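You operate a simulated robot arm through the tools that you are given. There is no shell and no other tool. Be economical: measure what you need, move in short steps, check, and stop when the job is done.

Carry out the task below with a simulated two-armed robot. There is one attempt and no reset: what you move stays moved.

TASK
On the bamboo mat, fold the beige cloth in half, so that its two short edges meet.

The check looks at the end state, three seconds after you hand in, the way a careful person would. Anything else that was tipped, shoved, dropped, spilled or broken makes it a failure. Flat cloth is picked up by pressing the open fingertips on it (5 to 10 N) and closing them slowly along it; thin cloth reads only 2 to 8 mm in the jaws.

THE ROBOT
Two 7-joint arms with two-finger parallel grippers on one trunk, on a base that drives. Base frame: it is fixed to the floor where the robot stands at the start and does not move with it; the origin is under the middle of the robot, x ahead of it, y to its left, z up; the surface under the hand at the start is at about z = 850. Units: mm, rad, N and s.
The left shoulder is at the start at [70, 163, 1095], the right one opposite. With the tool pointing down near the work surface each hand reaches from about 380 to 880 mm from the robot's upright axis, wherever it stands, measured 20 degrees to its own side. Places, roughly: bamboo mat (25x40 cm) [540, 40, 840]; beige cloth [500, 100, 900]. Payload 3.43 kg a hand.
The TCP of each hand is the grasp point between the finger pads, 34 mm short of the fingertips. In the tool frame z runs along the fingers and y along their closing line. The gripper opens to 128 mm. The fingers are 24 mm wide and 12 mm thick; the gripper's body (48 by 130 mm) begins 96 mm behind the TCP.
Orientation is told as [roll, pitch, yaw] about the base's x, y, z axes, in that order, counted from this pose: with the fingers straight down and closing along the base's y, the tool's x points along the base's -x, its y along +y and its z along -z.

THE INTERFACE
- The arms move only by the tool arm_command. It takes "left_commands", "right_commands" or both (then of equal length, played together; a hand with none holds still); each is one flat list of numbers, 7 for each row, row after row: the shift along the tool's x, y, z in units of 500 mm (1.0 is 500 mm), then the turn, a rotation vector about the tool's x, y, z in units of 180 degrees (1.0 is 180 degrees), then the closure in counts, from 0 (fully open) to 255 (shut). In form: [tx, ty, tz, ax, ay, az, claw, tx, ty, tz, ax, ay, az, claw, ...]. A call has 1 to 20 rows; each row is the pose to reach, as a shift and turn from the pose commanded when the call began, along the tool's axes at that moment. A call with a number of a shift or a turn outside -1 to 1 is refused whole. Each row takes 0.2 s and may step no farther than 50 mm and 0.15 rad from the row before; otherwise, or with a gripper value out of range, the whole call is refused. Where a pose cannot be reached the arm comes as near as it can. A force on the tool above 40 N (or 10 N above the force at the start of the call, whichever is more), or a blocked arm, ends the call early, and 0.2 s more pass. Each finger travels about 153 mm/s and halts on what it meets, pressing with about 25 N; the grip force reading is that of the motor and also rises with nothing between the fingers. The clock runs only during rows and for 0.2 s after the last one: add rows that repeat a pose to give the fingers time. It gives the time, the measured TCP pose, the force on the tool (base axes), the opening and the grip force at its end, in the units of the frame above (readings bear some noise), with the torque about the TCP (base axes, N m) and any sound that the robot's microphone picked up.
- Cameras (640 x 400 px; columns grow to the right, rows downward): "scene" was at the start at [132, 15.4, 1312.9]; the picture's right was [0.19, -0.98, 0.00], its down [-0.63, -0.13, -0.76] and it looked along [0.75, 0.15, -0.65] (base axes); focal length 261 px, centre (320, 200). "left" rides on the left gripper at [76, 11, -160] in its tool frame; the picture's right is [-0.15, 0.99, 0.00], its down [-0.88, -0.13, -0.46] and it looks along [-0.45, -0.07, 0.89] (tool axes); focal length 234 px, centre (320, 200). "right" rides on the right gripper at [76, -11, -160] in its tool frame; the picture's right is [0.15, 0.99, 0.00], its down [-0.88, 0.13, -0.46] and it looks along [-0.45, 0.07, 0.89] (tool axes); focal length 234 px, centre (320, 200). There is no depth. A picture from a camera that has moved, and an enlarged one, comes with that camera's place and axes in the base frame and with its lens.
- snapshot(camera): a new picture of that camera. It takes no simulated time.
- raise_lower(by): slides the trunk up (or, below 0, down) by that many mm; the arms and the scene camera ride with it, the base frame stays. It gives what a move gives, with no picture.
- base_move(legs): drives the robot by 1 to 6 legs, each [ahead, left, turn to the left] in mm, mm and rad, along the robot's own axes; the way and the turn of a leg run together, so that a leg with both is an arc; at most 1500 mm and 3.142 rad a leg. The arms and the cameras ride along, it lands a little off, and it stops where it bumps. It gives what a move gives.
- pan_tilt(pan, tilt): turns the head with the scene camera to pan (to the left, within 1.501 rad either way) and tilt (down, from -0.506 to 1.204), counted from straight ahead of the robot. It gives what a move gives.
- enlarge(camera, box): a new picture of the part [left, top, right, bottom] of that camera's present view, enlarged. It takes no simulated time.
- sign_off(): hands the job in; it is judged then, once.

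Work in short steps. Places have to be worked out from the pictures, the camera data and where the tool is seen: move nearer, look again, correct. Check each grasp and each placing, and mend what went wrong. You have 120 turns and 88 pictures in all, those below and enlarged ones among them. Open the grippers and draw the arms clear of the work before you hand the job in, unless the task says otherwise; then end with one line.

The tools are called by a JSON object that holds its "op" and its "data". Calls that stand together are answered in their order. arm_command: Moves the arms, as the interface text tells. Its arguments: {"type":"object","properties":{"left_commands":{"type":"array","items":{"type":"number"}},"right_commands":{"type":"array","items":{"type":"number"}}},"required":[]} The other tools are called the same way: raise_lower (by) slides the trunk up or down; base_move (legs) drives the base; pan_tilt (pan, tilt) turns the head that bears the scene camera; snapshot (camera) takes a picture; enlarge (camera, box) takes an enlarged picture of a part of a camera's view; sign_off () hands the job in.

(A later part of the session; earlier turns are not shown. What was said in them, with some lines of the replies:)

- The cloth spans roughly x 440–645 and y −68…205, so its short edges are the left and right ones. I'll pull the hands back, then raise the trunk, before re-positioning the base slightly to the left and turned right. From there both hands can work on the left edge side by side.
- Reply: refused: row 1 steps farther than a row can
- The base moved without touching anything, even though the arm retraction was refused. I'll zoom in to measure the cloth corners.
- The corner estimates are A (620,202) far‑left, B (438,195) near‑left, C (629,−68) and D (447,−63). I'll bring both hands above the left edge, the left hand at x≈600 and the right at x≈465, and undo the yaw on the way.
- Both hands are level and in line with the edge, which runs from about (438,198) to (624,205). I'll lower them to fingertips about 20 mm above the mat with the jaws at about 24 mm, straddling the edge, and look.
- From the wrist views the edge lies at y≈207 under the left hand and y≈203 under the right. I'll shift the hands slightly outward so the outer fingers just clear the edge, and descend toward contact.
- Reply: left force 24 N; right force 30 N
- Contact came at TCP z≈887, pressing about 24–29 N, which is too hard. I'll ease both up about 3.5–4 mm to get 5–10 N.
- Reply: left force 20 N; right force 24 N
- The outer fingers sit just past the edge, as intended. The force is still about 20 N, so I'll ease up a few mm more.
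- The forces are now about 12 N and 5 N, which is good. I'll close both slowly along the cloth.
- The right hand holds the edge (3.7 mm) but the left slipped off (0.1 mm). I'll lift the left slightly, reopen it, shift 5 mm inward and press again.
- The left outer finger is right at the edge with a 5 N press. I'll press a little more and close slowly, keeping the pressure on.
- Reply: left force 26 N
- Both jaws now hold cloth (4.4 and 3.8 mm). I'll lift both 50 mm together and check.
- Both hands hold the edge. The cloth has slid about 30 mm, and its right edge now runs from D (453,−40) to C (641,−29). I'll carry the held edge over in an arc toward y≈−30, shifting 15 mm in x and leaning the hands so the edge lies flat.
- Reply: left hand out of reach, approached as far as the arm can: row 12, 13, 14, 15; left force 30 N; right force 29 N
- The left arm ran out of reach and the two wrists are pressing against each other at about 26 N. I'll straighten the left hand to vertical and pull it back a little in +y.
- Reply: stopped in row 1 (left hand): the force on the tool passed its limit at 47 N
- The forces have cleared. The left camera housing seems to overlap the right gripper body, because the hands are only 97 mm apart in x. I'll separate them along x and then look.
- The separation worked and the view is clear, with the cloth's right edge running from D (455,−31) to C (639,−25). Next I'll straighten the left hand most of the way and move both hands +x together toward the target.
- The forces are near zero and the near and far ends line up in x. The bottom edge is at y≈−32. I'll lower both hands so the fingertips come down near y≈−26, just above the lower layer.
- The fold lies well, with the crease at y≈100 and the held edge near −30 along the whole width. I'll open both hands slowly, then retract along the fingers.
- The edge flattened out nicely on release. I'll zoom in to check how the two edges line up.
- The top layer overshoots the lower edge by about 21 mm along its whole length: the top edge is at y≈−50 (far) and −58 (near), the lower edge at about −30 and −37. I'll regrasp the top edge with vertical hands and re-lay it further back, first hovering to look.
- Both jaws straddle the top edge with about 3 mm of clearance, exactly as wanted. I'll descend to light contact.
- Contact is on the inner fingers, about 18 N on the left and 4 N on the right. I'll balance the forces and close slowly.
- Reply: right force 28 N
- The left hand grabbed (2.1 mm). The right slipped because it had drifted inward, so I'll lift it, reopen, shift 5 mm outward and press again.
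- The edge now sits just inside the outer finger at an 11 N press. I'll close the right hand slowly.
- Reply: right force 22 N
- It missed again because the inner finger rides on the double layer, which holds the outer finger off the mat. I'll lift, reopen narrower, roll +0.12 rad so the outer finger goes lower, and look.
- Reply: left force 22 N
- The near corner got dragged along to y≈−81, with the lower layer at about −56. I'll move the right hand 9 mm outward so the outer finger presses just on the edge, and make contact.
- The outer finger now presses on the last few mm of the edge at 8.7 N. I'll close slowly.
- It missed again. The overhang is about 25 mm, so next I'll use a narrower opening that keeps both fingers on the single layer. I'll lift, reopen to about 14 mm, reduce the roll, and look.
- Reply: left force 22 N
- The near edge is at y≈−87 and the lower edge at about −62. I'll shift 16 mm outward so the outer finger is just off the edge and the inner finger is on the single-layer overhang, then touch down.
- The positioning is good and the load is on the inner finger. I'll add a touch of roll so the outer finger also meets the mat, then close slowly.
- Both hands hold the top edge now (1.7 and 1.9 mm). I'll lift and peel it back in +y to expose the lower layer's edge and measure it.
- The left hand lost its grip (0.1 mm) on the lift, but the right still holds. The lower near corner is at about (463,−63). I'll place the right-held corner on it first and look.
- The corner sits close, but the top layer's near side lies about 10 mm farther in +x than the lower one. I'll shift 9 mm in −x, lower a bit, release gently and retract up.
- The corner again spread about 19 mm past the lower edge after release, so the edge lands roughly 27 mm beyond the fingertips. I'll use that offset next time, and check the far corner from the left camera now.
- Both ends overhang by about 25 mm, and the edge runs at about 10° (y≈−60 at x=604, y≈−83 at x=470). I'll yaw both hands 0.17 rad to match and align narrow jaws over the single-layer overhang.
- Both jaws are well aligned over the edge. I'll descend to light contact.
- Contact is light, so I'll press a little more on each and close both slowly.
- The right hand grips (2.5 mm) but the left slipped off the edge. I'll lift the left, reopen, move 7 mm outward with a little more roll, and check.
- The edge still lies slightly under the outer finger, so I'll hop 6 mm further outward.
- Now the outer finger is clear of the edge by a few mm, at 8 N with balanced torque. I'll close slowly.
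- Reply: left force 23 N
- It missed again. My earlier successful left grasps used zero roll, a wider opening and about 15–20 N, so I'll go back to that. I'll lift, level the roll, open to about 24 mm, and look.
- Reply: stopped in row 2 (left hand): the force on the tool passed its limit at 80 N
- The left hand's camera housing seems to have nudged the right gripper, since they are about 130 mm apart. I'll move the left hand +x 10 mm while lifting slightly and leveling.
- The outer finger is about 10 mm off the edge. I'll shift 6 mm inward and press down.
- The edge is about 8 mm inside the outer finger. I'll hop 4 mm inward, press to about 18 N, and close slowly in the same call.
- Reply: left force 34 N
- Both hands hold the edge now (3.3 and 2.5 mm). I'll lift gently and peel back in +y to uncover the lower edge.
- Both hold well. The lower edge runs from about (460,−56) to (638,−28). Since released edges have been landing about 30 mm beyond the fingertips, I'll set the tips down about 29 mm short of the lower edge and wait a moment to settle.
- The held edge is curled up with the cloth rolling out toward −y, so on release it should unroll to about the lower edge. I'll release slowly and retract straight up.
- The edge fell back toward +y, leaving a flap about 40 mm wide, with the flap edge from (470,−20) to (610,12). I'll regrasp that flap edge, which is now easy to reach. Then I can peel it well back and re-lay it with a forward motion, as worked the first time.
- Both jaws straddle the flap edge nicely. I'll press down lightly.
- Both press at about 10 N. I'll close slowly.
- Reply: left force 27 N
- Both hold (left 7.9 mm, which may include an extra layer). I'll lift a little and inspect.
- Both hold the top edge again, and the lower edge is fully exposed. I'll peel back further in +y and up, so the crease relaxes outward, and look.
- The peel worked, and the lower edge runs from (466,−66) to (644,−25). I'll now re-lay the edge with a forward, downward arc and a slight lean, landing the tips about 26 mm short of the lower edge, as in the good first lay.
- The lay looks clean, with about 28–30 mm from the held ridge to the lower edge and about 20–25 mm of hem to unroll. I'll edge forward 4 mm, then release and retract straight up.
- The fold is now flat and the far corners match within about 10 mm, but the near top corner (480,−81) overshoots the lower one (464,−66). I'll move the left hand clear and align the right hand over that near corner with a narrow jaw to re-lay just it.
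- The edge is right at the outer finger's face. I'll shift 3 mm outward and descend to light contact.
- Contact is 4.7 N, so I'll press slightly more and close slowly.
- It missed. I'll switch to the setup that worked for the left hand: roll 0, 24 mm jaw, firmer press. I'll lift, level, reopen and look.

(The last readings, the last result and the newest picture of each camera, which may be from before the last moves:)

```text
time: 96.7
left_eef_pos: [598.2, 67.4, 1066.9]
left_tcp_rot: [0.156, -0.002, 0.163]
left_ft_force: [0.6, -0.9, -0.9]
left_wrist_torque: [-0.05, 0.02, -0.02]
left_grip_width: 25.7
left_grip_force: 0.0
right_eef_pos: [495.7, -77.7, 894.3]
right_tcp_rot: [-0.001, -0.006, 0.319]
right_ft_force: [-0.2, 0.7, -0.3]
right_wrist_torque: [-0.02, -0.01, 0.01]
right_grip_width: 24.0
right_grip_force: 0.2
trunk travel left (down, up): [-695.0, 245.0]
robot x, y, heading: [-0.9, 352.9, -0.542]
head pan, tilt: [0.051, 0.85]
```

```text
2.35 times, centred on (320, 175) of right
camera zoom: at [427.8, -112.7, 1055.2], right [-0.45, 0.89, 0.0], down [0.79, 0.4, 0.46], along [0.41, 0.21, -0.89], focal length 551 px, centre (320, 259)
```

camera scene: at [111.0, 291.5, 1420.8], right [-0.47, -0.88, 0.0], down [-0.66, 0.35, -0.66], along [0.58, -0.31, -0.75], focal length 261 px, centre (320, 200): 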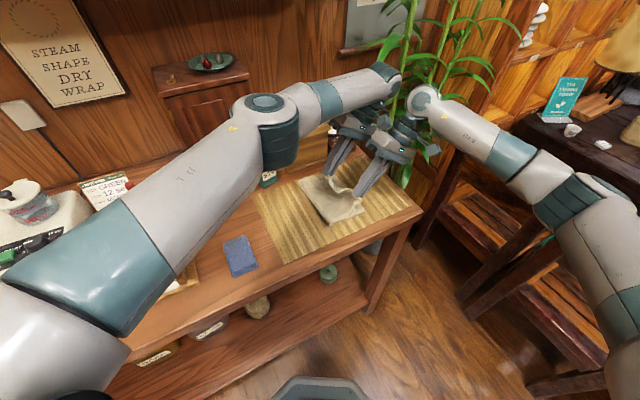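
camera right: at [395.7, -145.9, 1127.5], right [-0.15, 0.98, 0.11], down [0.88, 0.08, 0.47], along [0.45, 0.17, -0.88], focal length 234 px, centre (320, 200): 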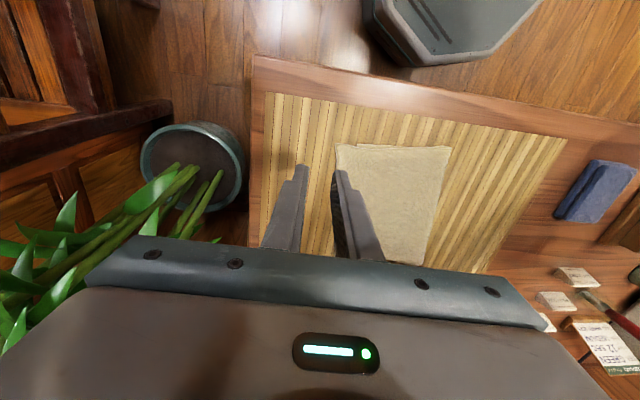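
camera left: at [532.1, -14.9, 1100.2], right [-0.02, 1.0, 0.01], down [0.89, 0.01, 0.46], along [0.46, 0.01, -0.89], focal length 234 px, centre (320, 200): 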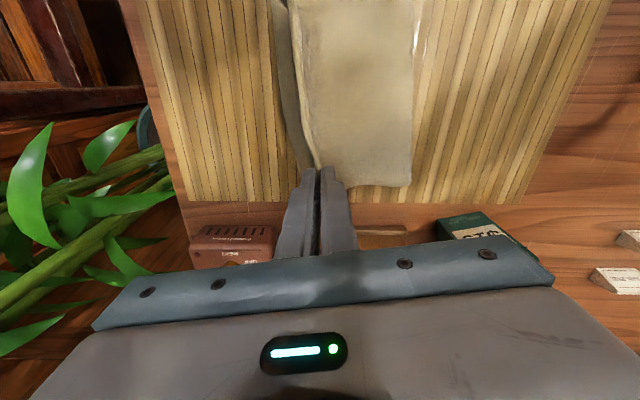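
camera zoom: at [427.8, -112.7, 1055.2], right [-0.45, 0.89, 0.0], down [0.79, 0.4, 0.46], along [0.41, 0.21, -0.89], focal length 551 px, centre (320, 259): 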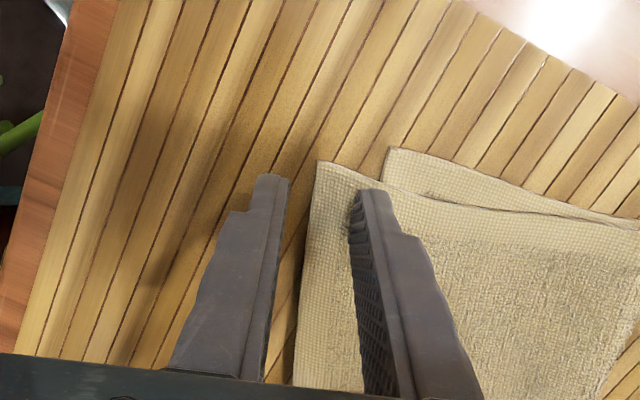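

The edge is about 9 mm inside the outer finger. I'll shift 5 mm inward, press to about 18 N, and close slowly.

{"op": "arm_command", "data": {"right_commands": [0, 0.01, 0.002, 0, 0, 0, 207, 0, 0.01, 0.01, 0, 0, 0, 207, 0, 0.01, 0.016, 0, 0, 0, 207, 0, 0.01, 0.019, 0, 0, 0, 207, 0, 0.01, 0.02, 0, 0, 0, 211, 0, 0.01, 0.02, 0, 0, 0, 215, 0, 0.01, 0.02, 0, 0, 0, 219, 0, 0.01, 0.02, 0, 0, 0, 223, 0, 0.01, 0.02, 0, 0, 0, 227, 0, 0.01, 0.02, 0, 0, 0, 231, 0, 0.01, 0.02, 0, 0, 0, 235, 0, 0.01, 0.02, 0, 0, 0, 239, 0, 0.01, 0.02, 0, 0, 0, 243, 0, 0.01, 0.02, 0, 0, 0, 247, 0, 0.01, 0.02, 0, 0, 0, 251, 0, 0.01, 0.02, 0, 0, 0, 255, 0, 0.01, 0.02, 0, 0, 0, 255]}}

```text
time: 100.3
left_eef_pos: [596.5, 71.4, 1068.0]
left_tcp_rot: [0.153, -0.004, 0.161]
left_ft_force: [-0.6, -0.2, -0.4]
left_wrist_torque: [-0.02, 0.02, 0.03]
left_grip_width: 25.7
left_grip_force: 0.1
right_eef_pos: [494.4, -72.2, 887.3]
right_tcp_rot: [-0.003, -0.009, 0.32]
right_ft_force: [1.4, 7.9, 26.0]
right_wrist_torque: [0.48, -0.01, -0.01]
right_grip_width: 3.4
right_grip_force: 25.2
trunk travel left (down, up): [-695.0, 245.0]
robot x, y, heading: [-1.8, 354.9, -0.54]
head pan, tilt: [0.051, 0.85]
```

Gripped (3.4 mm). I'll peel this corner up and back, then re-lay it forward and down with a lean, targeting the lower near corner at (469,−63), and look before releasing.

{"op": "arm_command", "data": {"right_commands": [-0.003, 0.015, -0.03, 0, 0, 0, 255, -0.006, 0.035, -0.06, 0, 0, 0, 255, -0.01, 0.06, -0.085, 0, 0, 0, 255, -0.014, 0.085, -0.1, 0, 0, 0, 255, -0.016, 0.1, -0.11, 0, 0, 0, 255, -0.011, 0.096, -0.102, -0.013, 0, 0, 255, -0.006, 0.09, -0.088, -0.027, 0, 0, 255, -0.001, 0.084, -0.07, -0.04, 0, 0, 255, 0.004, 0.078, -0.05, -0.053, 0, 0, 255, 0.009, 0.072, -0.032, -0.067, 0, 0, 255, 0.012, 0.067, -0.02, -0.08, 0, 0, 255, 0.012, 0.067, -0.02, -0.08, 0, 0, 255]}}

{"op": "enlarge", "data": {"camera": "right", "box": [200, 60, 440, 260]}}

```text
time: 102.9
left_eef_pos: [599.2, 68.9, 1067.5]
left_tcp_rot: [0.154, -0.001, 0.164]
left_ft_force: [0.6, 0.5, 0.2]
left_wrist_torque: [-0.02, -0.01, 0.02]
left_grip_width: 25.4
left_grip_force: 0.1
right_eef_pos: [479.6, -43.6, 895.4]
right_tcp_rot: [0.249, -0.005, 0.321]
right_ft_force: [0.2, 0.4, 2.3]
right_wrist_torque: [-0.01, -0.03, 0.0]
right_grip_width: 2.2
right_grip_force: 25.7
trunk travel left (down, up): [-695.0, 245.0]
robot x, y, heading: [-2.0, 355.5, -0.539]
head pan, tilt: [0.051, 0.85]
```

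```text
2.00 times, centred on (320, 160) of right
camera zoom: at [422.6, -115.3, 1046.4], right [-0.44, 0.86, 0.25], down [0.83, 0.29, 0.48], along [0.34, 0.41, -0.84], focal length 468 px, centre (320, 280)
```

zoom: 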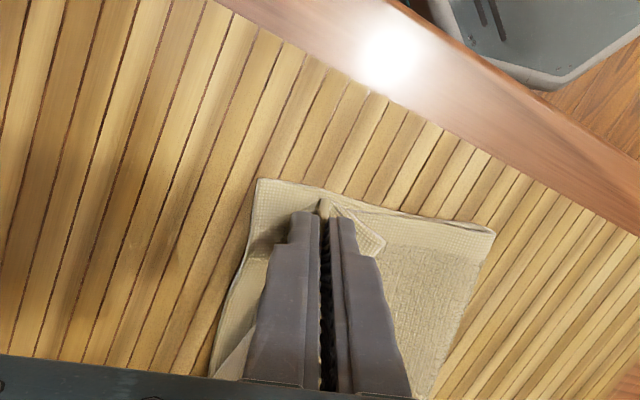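

The near sides now line up, but the corner tab points back toward +y. I'll lean the hand to about 0.6 rad, as in the good first lay, so the edge falls forward, then release and withdraw along the fingers.

{"op": "arm_command", "data": {"right_commands": [0, -0.006, -0.006, -0.028, 0, 0, 255, 0, -0.013, -0.012, -0.056, 0, 0, 255, 0, -0.02, -0.014, -0.084, 0, 0, 255, 0, -0.026, -0.012, -0.111, 0, 0, 255, 0, -0.026, -0.009, -0.111, 0, 0, 255, 0, -0.026, -0.009, -0.111, 0, 0, 248, 0, -0.026, -0.009, -0.111, 0, 0, 240, 0, -0.026, -0.009, -0.111, 0, 0, 231, 0, -0.026, -0.009, -0.111, 0, 0, 222, 0, -0.026, -0.009, -0.111, 0, 0, 213, 0, -0.026, -0.009, -0.111, 0, 0, 204, 0, -0.033, -0.028, -0.111, 0, 0, 204, 0, -0.05, -0.075, -0.111, 0, 0, 204, 0, -0.074, -0.14, -0.111, 0, 0, 204, 0, -0.1, -0.21, -0.111, 0, 0, 204]}}

{"op": "enlarge", "data": {"camera": "scene", "box": [280, 140, 400, 230]}}

```text
time: 106.1
left_eef_pos: [600.6, 69.4, 1067.5]
left_tcp_rot: [0.156, -0.002, 0.162]
left_ft_force: [0.6, -1.0, -0.2]
left_wrist_torque: [-0.04, 0.01, 0.0]
left_grip_width: 25.5
left_grip_force: 0.1
right_eef_pos: [457.6, -59.0, 1004.1]
right_tcp_rot: [0.599, -0.002, 0.313]
right_ft_force: [0.3, 1.0, 0.6]
right_wrist_torque: [0.02, 0.03, -0.01]
right_grip_width: 25.5
right_grip_force: 0.0
right hand out of reach, approached as far as the arm can: row 2, 3, 4, 5, 6, 7, 8, 9, 10, 11, 12, 13, 14, 15
trunk travel left (down, up): [-695.0, 245.0]
robot x, y, heading: [2.7, 353.9, -0.538]
head pan, tilt: [0.051, 0.85]
```

```text
4.44 times, centred on (340, 185) of scene
camera zoom: at [110.8, 292.1, 1420.7], right [-0.47, -0.88, 0.0], down [-0.66, 0.35, -0.66], along [0.58, -0.31, -0.75], focal length 1159 px, centre (231, 267)
```

zoom: 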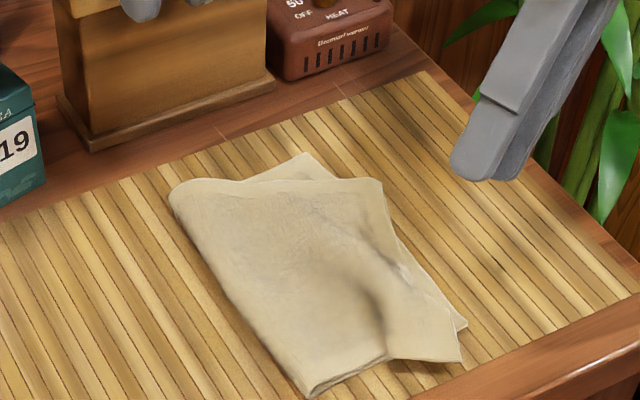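

The lean was out of reach and the hand dragged the cloth: the top edge now runs from (417,−31) to (567,−69), over a lower edge from (441,−52) to (617,−42). I'll fix it one corner at a time. First I'll move the right hand clear and bring the left above the far corner for a measured look.

{"op": "arm_command", "data": {"right_commands": [0.04, -0.001, -0.05, 0.04, 0, 0, 204, 0.08, -0.003, -0.1, 0.08, 0, 0, 204, 0.12, -0.004, -0.15, 0.12, 0, 0, 204, 0.163, -0.005, -0.197, 0.16, 0, 0, 204, 0.163, -0.005, -0.197, 0.16, 0, 0, 204]}}

{"op": "arm_command", "data": {"left_commands": [0.026, -0.053, 0.03, 0.01, -0.004, 0.026, 207, 0.052, -0.106, 0.06, 0.02, -0.008, 0.052, 207, 0.078, -0.159, 0.1, 0.03, -0.012, 0.078, 207, 0.104, -0.212, 0.135, 0.04, -0.016, 0.104, 207, 0.129, -0.265, 0.175, 0.05, -0.02, 0.129, 207, 0.129, -0.265, 0.175, 0.05, -0.02, 0.129, 207]}}

{"op": "snapshot", "data": {"camera": "left"}}

```text
time: 107.3
left_eef_pos: [599.7, 67.8, 1066.1]
left_tcp_rot: [0.155, -0.002, 0.164]
left_ft_force: [-0.9, -0.2, 0.2]
left_wrist_torque: [0.02, 0.0, 0.07]
left_grip_width: 25.6
left_grip_force: 0.1
right_eef_pos: [400.4, -139.4, 1087.1]
right_tcp_rot: [0.096, -0.002, 0.32]
right_ft_force: [0.5, -0.5, -0.4]
right_wrist_torque: [0.03, 0.0, 0.01]
right_grip_width: 25.8
right_grip_force: 0.0
trunk travel left (down, up): [-695.0, 245.0]
robot x, y, heading: [-3.5, 353.9, -0.537]
head pan, tilt: [0.051, 0.85]
```

```text
time: 108.7
left_eef_pos: [556.8, -56.3, 959.8]
left_tcp_rot: [0.003, -0.032, -0.247]
left_ft_force: [0.2, 0.0, 0.4]
left_wrist_torque: [0.01, 0.0, -0.01]
left_grip_width: 24.4
left_grip_force: 0.1
right_eef_pos: [398.9, -138.8, 1089.4]
right_tcp_rot: [0.097, -0.006, 0.318]
right_ft_force: [-0.7, 0.5, 0.2]
right_wrist_torque: [-0.01, -0.01, 0.02]
right_grip_width: 25.7
right_grip_force: 0.1
trunk travel left (down, up): [-695.0, 245.0]
robot x, y, heading: [-0.4, 351.5, -0.54]
head pan, tilt: [0.051, 0.85]
```

```text
2 pictures are left
camera left: at [480.0, -25.9, 1117.1], right [0.38, 0.92, 0.01], down [0.81, -0.34, 0.48], along [0.45, -0.18, -0.87], focal length 234 px, centre (320, 200)
```

left: 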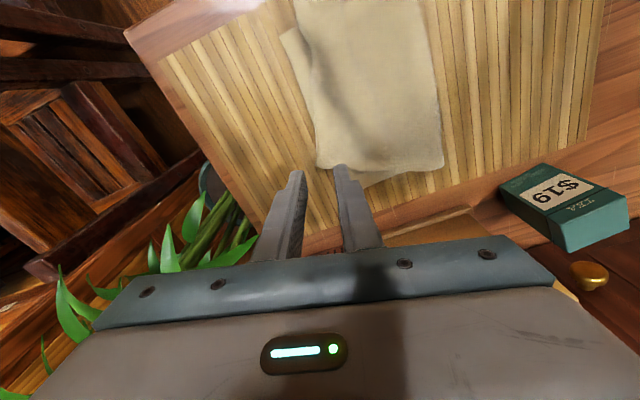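

The top far corner is at (574,−66) with its edge sloping through (557,−60), and the lower near corner is at (438,−46). I'll descend the left hand with its outer finger about 4.5 mm beyond the edge.

{"op": "arm_command", "data": {"left_commands": [0.001, 0.004, 0.04, 0, 0.005, 0.011, 207, 0.002, 0.008, 0.08, 0, 0.01, 0.023, 207, 0.002, 0.008, 0.115, 0, 0.01, 0.023, 207, 0.002, 0.008, 0.135, 0, 0.01, 0.023, 207, 0.002, 0.008, 0.142, 0, 0.01, 0.023, 207]}}

```text
time: 109.9
left_eef_pos: [557.6, -56.1, 888.7]
left_tcp_rot: [0.003, -0.003, -0.319]
left_ft_force: [-0.8, -0.8, 9.3]
left_wrist_torque: [0.12, -0.01, 0.02]
left_grip_width: 23.2
left_grip_force: 0.0
right_eef_pos: [397.6, -138.3, 1088.6]
right_tcp_rot: [0.095, -0.004, 0.319]
right_ft_force: [-0.2, 0.0, -0.3]
right_wrist_torque: [0.01, -0.02, 0.02]
right_grip_width: 25.5
right_grip_force: 0.1
trunk travel left (down, up): [-695.0, 245.0]
robot x, y, heading: [-1.8, 352.7, -0.54]
head pan, tilt: [0.051, 0.85]
```

The jaw is about 3.5 mm too far out. I'll hop in, press to about 18 N and close slowly.

{"op": "arm_command", "data": {"left_commands": [0, 0.003, -0.01, 0, 0, 0, 207, 0, 0.007, -0.01, 0, 0, 0, 207, 0, 0.007, 0.002, 0, 0, 0, 207, 0, 0.007, 0.005, 0, 0, 0, 207, 0, 0.007, 0.005, 0, 0, 0, 211, 0, 0.007, 0.005, 0, 0, 0, 215, 0, 0.007, 0.005, 0, 0, 0, 219, 0, 0.007, 0.005, 0, 0, 0, 223, 0, 0.007, 0.005, 0, 0, 0, 227, 0, 0.007, 0.005, 0, 0, 0, 231, 0, 0.007, 0.005, 0, 0, 0, 235, 0, 0.007, 0.005, 0, 0, 0, 239, 0, 0.007, 0.005, 0, 0, 0, 243, 0, 0.007, 0.005, 0, 0, 0, 247, 0, 0.007, 0.005, 0, 0, 0, 251, 0, 0.007, 0.005, 0, 0, 0, 255, 0, 0.007, 0.005, 0, 0, 0, 255]}}

```text
time: 113.5
left_eef_pos: [558.5, -47.3, 888.5]
left_tcp_rot: [0.003, -0.006, -0.317]
left_ft_force: [5.7, 9.8, 35.1]
left_wrist_torque: [0.57, -0.25, 0.0]
left_grip_width: 4.4
left_grip_force: 24.9
right_eef_pos: [397.4, -136.5, 1090.6]
right_tcp_rot: [0.094, -0.008, 0.319]
right_ft_force: [0.3, 0.2, -0.8]
right_wrist_torque: [-0.02, 0.01, -0.01]
right_grip_width: 25.7
right_grip_force: 0.0
trunk travel left (down, up): [-695.0, 245.0]
robot x, y, heading: [-0.3, 358.4, -0.538]
head pan, tilt: [0.051, 0.85]
```

Gripped (4.4 mm). I'll peel the far corner up and back, then lay it forward onto the lower far corner at about (617,−42), turning the edge straight, and keep hold of it.

{"op": "arm_command", "data": {"left_commands": [0, 0.01, -0.03, 0, 0, -0.006, 255, -0.002, 0.035, -0.06, 0, 0, -0.014, 255, -0.004, 0.065, -0.085, 0, 0, -0.022, 255, -0.006, 0.095, -0.105, 0, 0, -0.03, 255, -0.008, 0.12, -0.12, 0, 0, -0.04, 255, -0.009, 0.144, -0.13, 0, 0, -0.05, 255, -0.018, 0.138, -0.126, -0.007, 0.002, -0.058, 255, -0.028, 0.126, -0.112, -0.014, 0.005, -0.066, 255, -0.038, 0.112, -0.09, -0.022, 0.008, -0.075, 255, -0.048, 0.098, -0.066, -0.03, 0.01, -0.084, 255, -0.057, 0.085, -0.042, -0.038, 0.013, -0.093, 255, -0.065, 0.074, -0.022, -0.045, 0.015, -0.101, 255, -0.065, 0.072, -0.018, -0.045, 0.015, -0.101, 255]}}

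{"op": "enlarge", "data": {"camera": "scene", "box": [260, 130, 400, 240]}}

```text
time: 116.3
left_eef_pos: [601.1, -25.5, 894.7]
left_tcp_rot: [0.15, 0.021, 0.001]
left_ft_force: [0.2, 1.1, 4.0]
left_wrist_torque: [-0.02, -0.01, -0.06]
left_grip_width: 3.5
left_grip_force: 25.0
right_eef_pos: [399.4, -138.4, 1089.1]
right_tcp_rot: [0.095, -0.005, 0.32]
right_ft_force: [0.8, 0.0, 0.4]
right_wrist_torque: [-0.04, 0.02, 0.01]
right_grip_width: 25.5
right_grip_force: 0.0
trunk travel left (down, up): [-695.0, 245.0]
robot x, y, heading: [-2.6, 352.7, -0.541]
head pan, tilt: [0.051, 0.85]
```

```text
3.64 times, centred on (330, 185) of scene
camera zoom: at [109.2, 291.2, 1421.1], right [-0.47, -0.88, 0.0], down [-0.66, 0.35, -0.66], along [0.58, -0.31, -0.75], focal length 948 px, centre (284, 254)
```

zoom: 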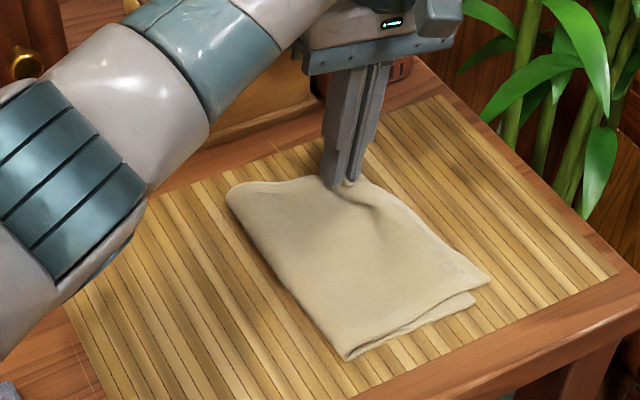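

Very good: the far corner is in place, and the near side is now straight with only a ~22 mm overhang (top corner (449,−72), lower (439,−49)). With the left still holding, I'll bring the right hand over the near part of the edge at about (465,−67).

{"op": "arm_command", "data": {"right_commands": [-0.029, 0.012, 0.06, 0.005, 0, 0.006, 207, -0.058, 0.024, 0.12, 0.01, 0, 0.012, 207, -0.087, 0.036, 0.18, 0.015, 0, 0.018, 207, -0.116, 0.048, 0.24, 0.02, 0, 0.024, 207, -0.145, 0.06, 0.3, 0.025, 0, 0.03, 207, -0.174, 0.072, 0.355, 0.03, 0, 0.035, 207, -0.174, 0.072, 0.378, 0.03, 0, 0.035, 207, -0.174, 0.072, 0.378, 0.03, 0, 0.035, 207]}}

```text
time: 118.1
left_eef_pos: [601.0, -24.7, 894.3]
left_tcp_rot: [0.149, 0.021, 0.003]
left_ft_force: [-0.1, -0.6, 6.9]
left_wrist_torque: [-0.03, 0.02, -0.06]
left_grip_width: 3.6
left_grip_force: 25.2
right_eef_pos: [465.3, -58.6, 905.7]
right_tcp_rot: [0.002, 0.0, 0.211]
right_ft_force: [-0.2, 0.5, -0.8]
right_wrist_torque: [0.0, 0.02, -0.01]
right_grip_width: 24.2
right_grip_force: 0.0
trunk travel left (down, up): [-695.0, 245.0]
robot x, y, heading: [-0.4, 355.0, -0.537]
head pan, tilt: [0.051, 0.85]
```

It is well placed. I'll shift 1.5 mm outward, descend, press and close slowly.

{"op": "arm_command", "data": {"right_commands": [0, -0.003, 0.012, 0, 0, 0, 207, 0, -0.003, 0.024, 0, 0, 0, 207, 0, -0.003, 0.034, 0, 0, 0, 207, 0, -0.003, 0.038, 0, 0, 0, 207, 0, -0.003, 0.04, 0, 0, 0, 207]}}

```text
time: 119.3
left_eef_pos: [599.3, -24.1, 895.2]
left_tcp_rot: [0.149, 0.019, 0.001]
left_ft_force: [1.6, -0.4, 3.0]
left_wrist_torque: [-0.01, -0.02, -0.07]
left_grip_width: 3.6
left_grip_force: 25.6
right_eef_pos: [466.0, -61.0, 888.1]
right_tcp_rot: [0.0, -0.008, 0.21]
right_ft_force: [1.8, -3.1, 25.8]
right_wrist_torque: [0.37, 0.02, -0.04]
right_grip_width: 22.8
right_grip_force: 0.0
trunk travel left (down, up): [-695.0, 245.0]
robot x, y, heading: [-0.6, 354.8, -0.536]
head pan, tilt: [0.051, 0.85]
```

The press is 26 N, slightly high. I'll ease 1 mm and close slowly.

{"op": "arm_command", "data": {"right_commands": [0, 0, -0.002, 0, 0, 0, 207, 0, 0, -0.002, 0, 0, 0, 211, 0, 0, -0.002, 0, 0, 0, 215, 0, 0, -0.002, 0, 0, 0, 219, 0, 0, -0.002, 0, 0, 0, 223, 0, 0, -0.002, 0, 0, 0, 227, 0, 0, -0.002, 0, 0, 0, 231, 0, 0, -0.002, 0, 0, 0, 235, 0, 0, -0.002, 0, 0, 0, 239, 0, 0, -0.002, 0, 0, 0, 243, 0, 0, -0.002, 0, 0, 0, 247, 0, 0, -0.002, 0, 0, 0, 251, 0, 0, -0.002, 0, 0, 0, 255, 0, 0, -0.002, 0, 0, 0, 255]}}

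```text
time: 122.3
left_eef_pos: [599.5, -24.4, 895.1]
left_tcp_rot: [0.147, 0.02, 0.002]
left_ft_force: [0.6, -1.3, 2.1]
left_wrist_torque: [-0.01, -0.01, -0.03]
left_grip_width: 3.5
left_grip_force: 25.7
right_eef_pos: [464.9, -57.7, 887.8]
right_tcp_rot: [-0.001, -0.002, 0.21]
right_ft_force: [0.0, 8.4, 27.8]
right_wrist_torque: [0.55, -0.01, 0.02]
right_grip_width: 4.3
right_grip_force: 24.9
trunk travel left (down, up): [-695.0, 245.0]
robot x, y, heading: [2.4, 353.9, -0.54]
head pan, tilt: [0.051, 0.85]
```

Both corners are held (4.3 and 3.5 mm). I'll peel the near corner up and back, then lay it forward with a 0.3 lean so it unrolls onto the lower near corner at about (440,−51).

{"op": "arm_command", "data": {"right_commands": [-0.001, 0.01, -0.028, 0, 0, 0.004, 255, -0.003, 0.03, -0.056, 0, 0, 0.01, 255, -0.005, 0.055, -0.08, 0, 0, 0.016, 255, -0.007, 0.08, -0.1, 0, 0, 0.022, 255, -0.009, 0.1, -0.116, 0, 0, 0.029, 255, -0.007, 0.096, -0.112, -0.015, -0.003, 0.034, 255, -0.004, 0.09, -0.098, -0.031, -0.007, 0.039, 255, -0.001, 0.082, -0.078, -0.047, -0.01, 0.044, 255, 0.002, 0.074, -0.056, -0.062, -0.013, 0.049, 255, 0.004, 0.066, -0.034, -0.078, -0.017, 0.053, 255, 0.006, 0.06, -0.018, -0.093, -0.02, 0.057, 255, 0.006, 0.06, -0.018, -0.093, -0.02, 0.057, 255]}}

```text
time: 124.9
left_eef_pos: [601.1, -24.8, 893.8]
left_tcp_rot: [0.15, 0.021, 0.001]
left_ft_force: [-0.2, -1.2, 4.7]
left_wrist_torque: [-0.06, -0.01, -0.03]
left_grip_width: 3.9
left_grip_force: 24.7
right_eef_pos: [454.2, -31.7, 894.3]
right_tcp_rot: [0.299, -0.035, 0.022]
right_ft_force: [0.5, 0.5, 2.3]
right_wrist_torque: [-0.01, -0.03, 0.04]
right_grip_width: 3.6
right_grip_force: 25.3
trunk travel left (down, up): [-695.0, 245.0]
robot x, y, heading: [-1.3, 352.8, -0.54]
head pan, tilt: [0.051, 0.85]
```

Both are still held with low forces. I'll make a tiny forward nudge, release both slowly and withdraw upward.

{"op": "arm_command", "data": {"left_commands": [0, -0.003, -0.006, 0, 0, 0, 255, 0, -0.004, -0.004, 0, 0, 0, 255, 0, -0.004, -0.002, 0, 0, 0, 248, 0, -0.004, -0.002, 0, 0, 0, 240, 0, -0.004, -0.002, 0, 0, 0, 231, 0, -0.004, -0.002, 0, 0, 0, 222, 0, -0.004, -0.002, 0, 0, 0, 213, 0, -0.004, -0.002, 0, 0, 0, 204, 0, -0.004, -0.02, 0, 0, 0, 204, 0, -0.004, -0.06, 0, 0, 0, 204, 0, -0.004, -0.12, 0, 0, 0, 204, 0, -0.004, -0.18, 0, 0, 0, 204], "right_commands": [0, -0.003, -0.006, 0, 0, 0, 255, 0, -0.004, -0.004, 0, 0, 0, 255, 0, -0.004, -0.002, 0, 0, 0, 248, 0, -0.004, -0.002, 0, 0, 0, 240, 0, -0.004, -0.002, 0, 0, 0, 231, 0, -0.004, -0.002, 0, 0, 0, 222, 0, -0.004, -0.002, 0, 0, 0, 213, 0, -0.004, -0.002, 0, 0, 0, 204, 0, -0.004, -0.02, 0, 0, 0, 204, 0, -0.004, -0.06, 0, 0, 0, 204, 0, -0.004, -0.12, 0, 0, 0, 204, 0, -0.004, -0.18, 0, 0, 0, 204]}}

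{"op": "arm_command", "data": {"left_commands": [0, 0, -0.08, 0, 0, 0, 150, 0, 0, -0.16, 0, 0, 0, 100, 0, 0.06, -0.22, 0, 0, 0, 50, 0, 0.14, -0.24, 0, 0, 0, 0, 0, 0.22, -0.24, 0, 0, 0, 0, 0, 0.3, -0.24, 0, 0, 0, 0], "right_commands": [0.02, 0, -0.08, 0, 0, 0, 150, 0.05, 0, -0.16, 0, 0, 0, 100, 0.1, 0, -0.2, 0, 0, 0, 50, 0.15, -0.02, -0.24, 0, 0, 0, 0, 0.18, -0.04, -0.28, 0, 0, 0, 0, 0.18, -0.04, -0.28, 0, 0, 0, 0]}}

{"op": "enlarge", "data": {"camera": "scene", "box": [270, 140, 390, 230]}}

```text
time: 127.5
left_eef_pos: [602.9, -41.8, 982.4]
left_tcp_rot: [0.151, 0.022, 0.002]
left_ft_force: [0.6, 0.8, 0.8]
left_wrist_torque: [0.02, -0.01, 0.04]
left_grip_width: 25.6
left_grip_force: 0.1
right_eef_pos: [452.6, -61.5, 979.7]
right_tcp_rot: [0.299, -0.035, 0.024]
right_ft_force: [0.3, 0.2, 0.2]
right_wrist_torque: [0.02, -0.02, -0.01]
right_grip_width: 25.8
right_grip_force: 0.0
trunk travel left (down, up): [-695.0, 245.0]
robot x, y, heading: [2.2, 355.3, -0.537]
head pan, tilt: [0.051, 0.85]
```

```text
time: 128.9
left_eef_pos: [606.1, 91.2, 1123.1]
left_tcp_rot: [0.147, 0.023, 0.002]
left_ft_force: [0.3, 1.0, 0.0]
left_wrist_torque: [-0.01, 0.01, 0.01]
left_grip_width: 128.1
left_grip_force: 0.1
right_eef_pos: [360.0, -121.0, 1105.2]
right_tcp_rot: [0.296, -0.034, 0.024]
right_ft_force: [0.0, 0.0, -0.1]
right_wrist_torque: [-0.06, 0.02, 0.02]
right_grip_width: 128.1
right_grip_force: 0.1
trunk travel left (down, up): [-695.0, 245.0]
robot x, y, heading: [-0.9, 352.3, -0.541]
head pan, tilt: [0.051, 0.85]
```

```text
4.44 times, centred on (330, 185) of scene
camera zoom: at [110.6, 293.4, 1421.0], right [-0.47, -0.88, 0.0], down [-0.66, 0.35, -0.66], along [0.58, -0.31, -0.75], focal length 1159 px, centre (276, 267)
```

zoom: 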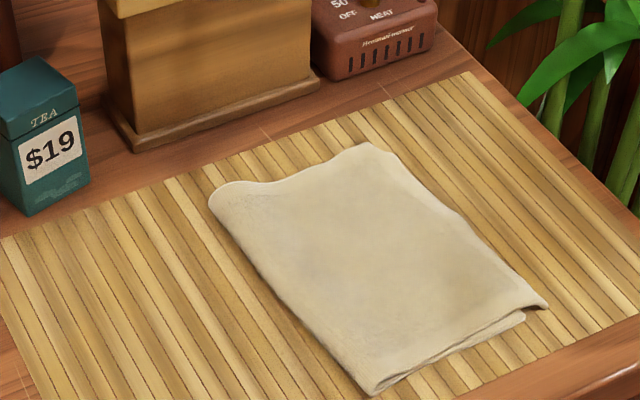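

The cloth lies flat and folded in half, with no stray flap. The near sides line up and the two short edges meet to within about 15 mm. Nothing else on the table was disturbed, and both grippers are open and well clear. I've used all the pictures, so I'm handing in here.

{"op": "sign_off", "data": {}}

```text
The job is handed in.
```

I folded the beige cloth in half on the bamboo mat. At the near corner the two short edges meet to within about 15 mm, with the top layer slightly overhanging. I couldn't measure the far corner in the last picture.
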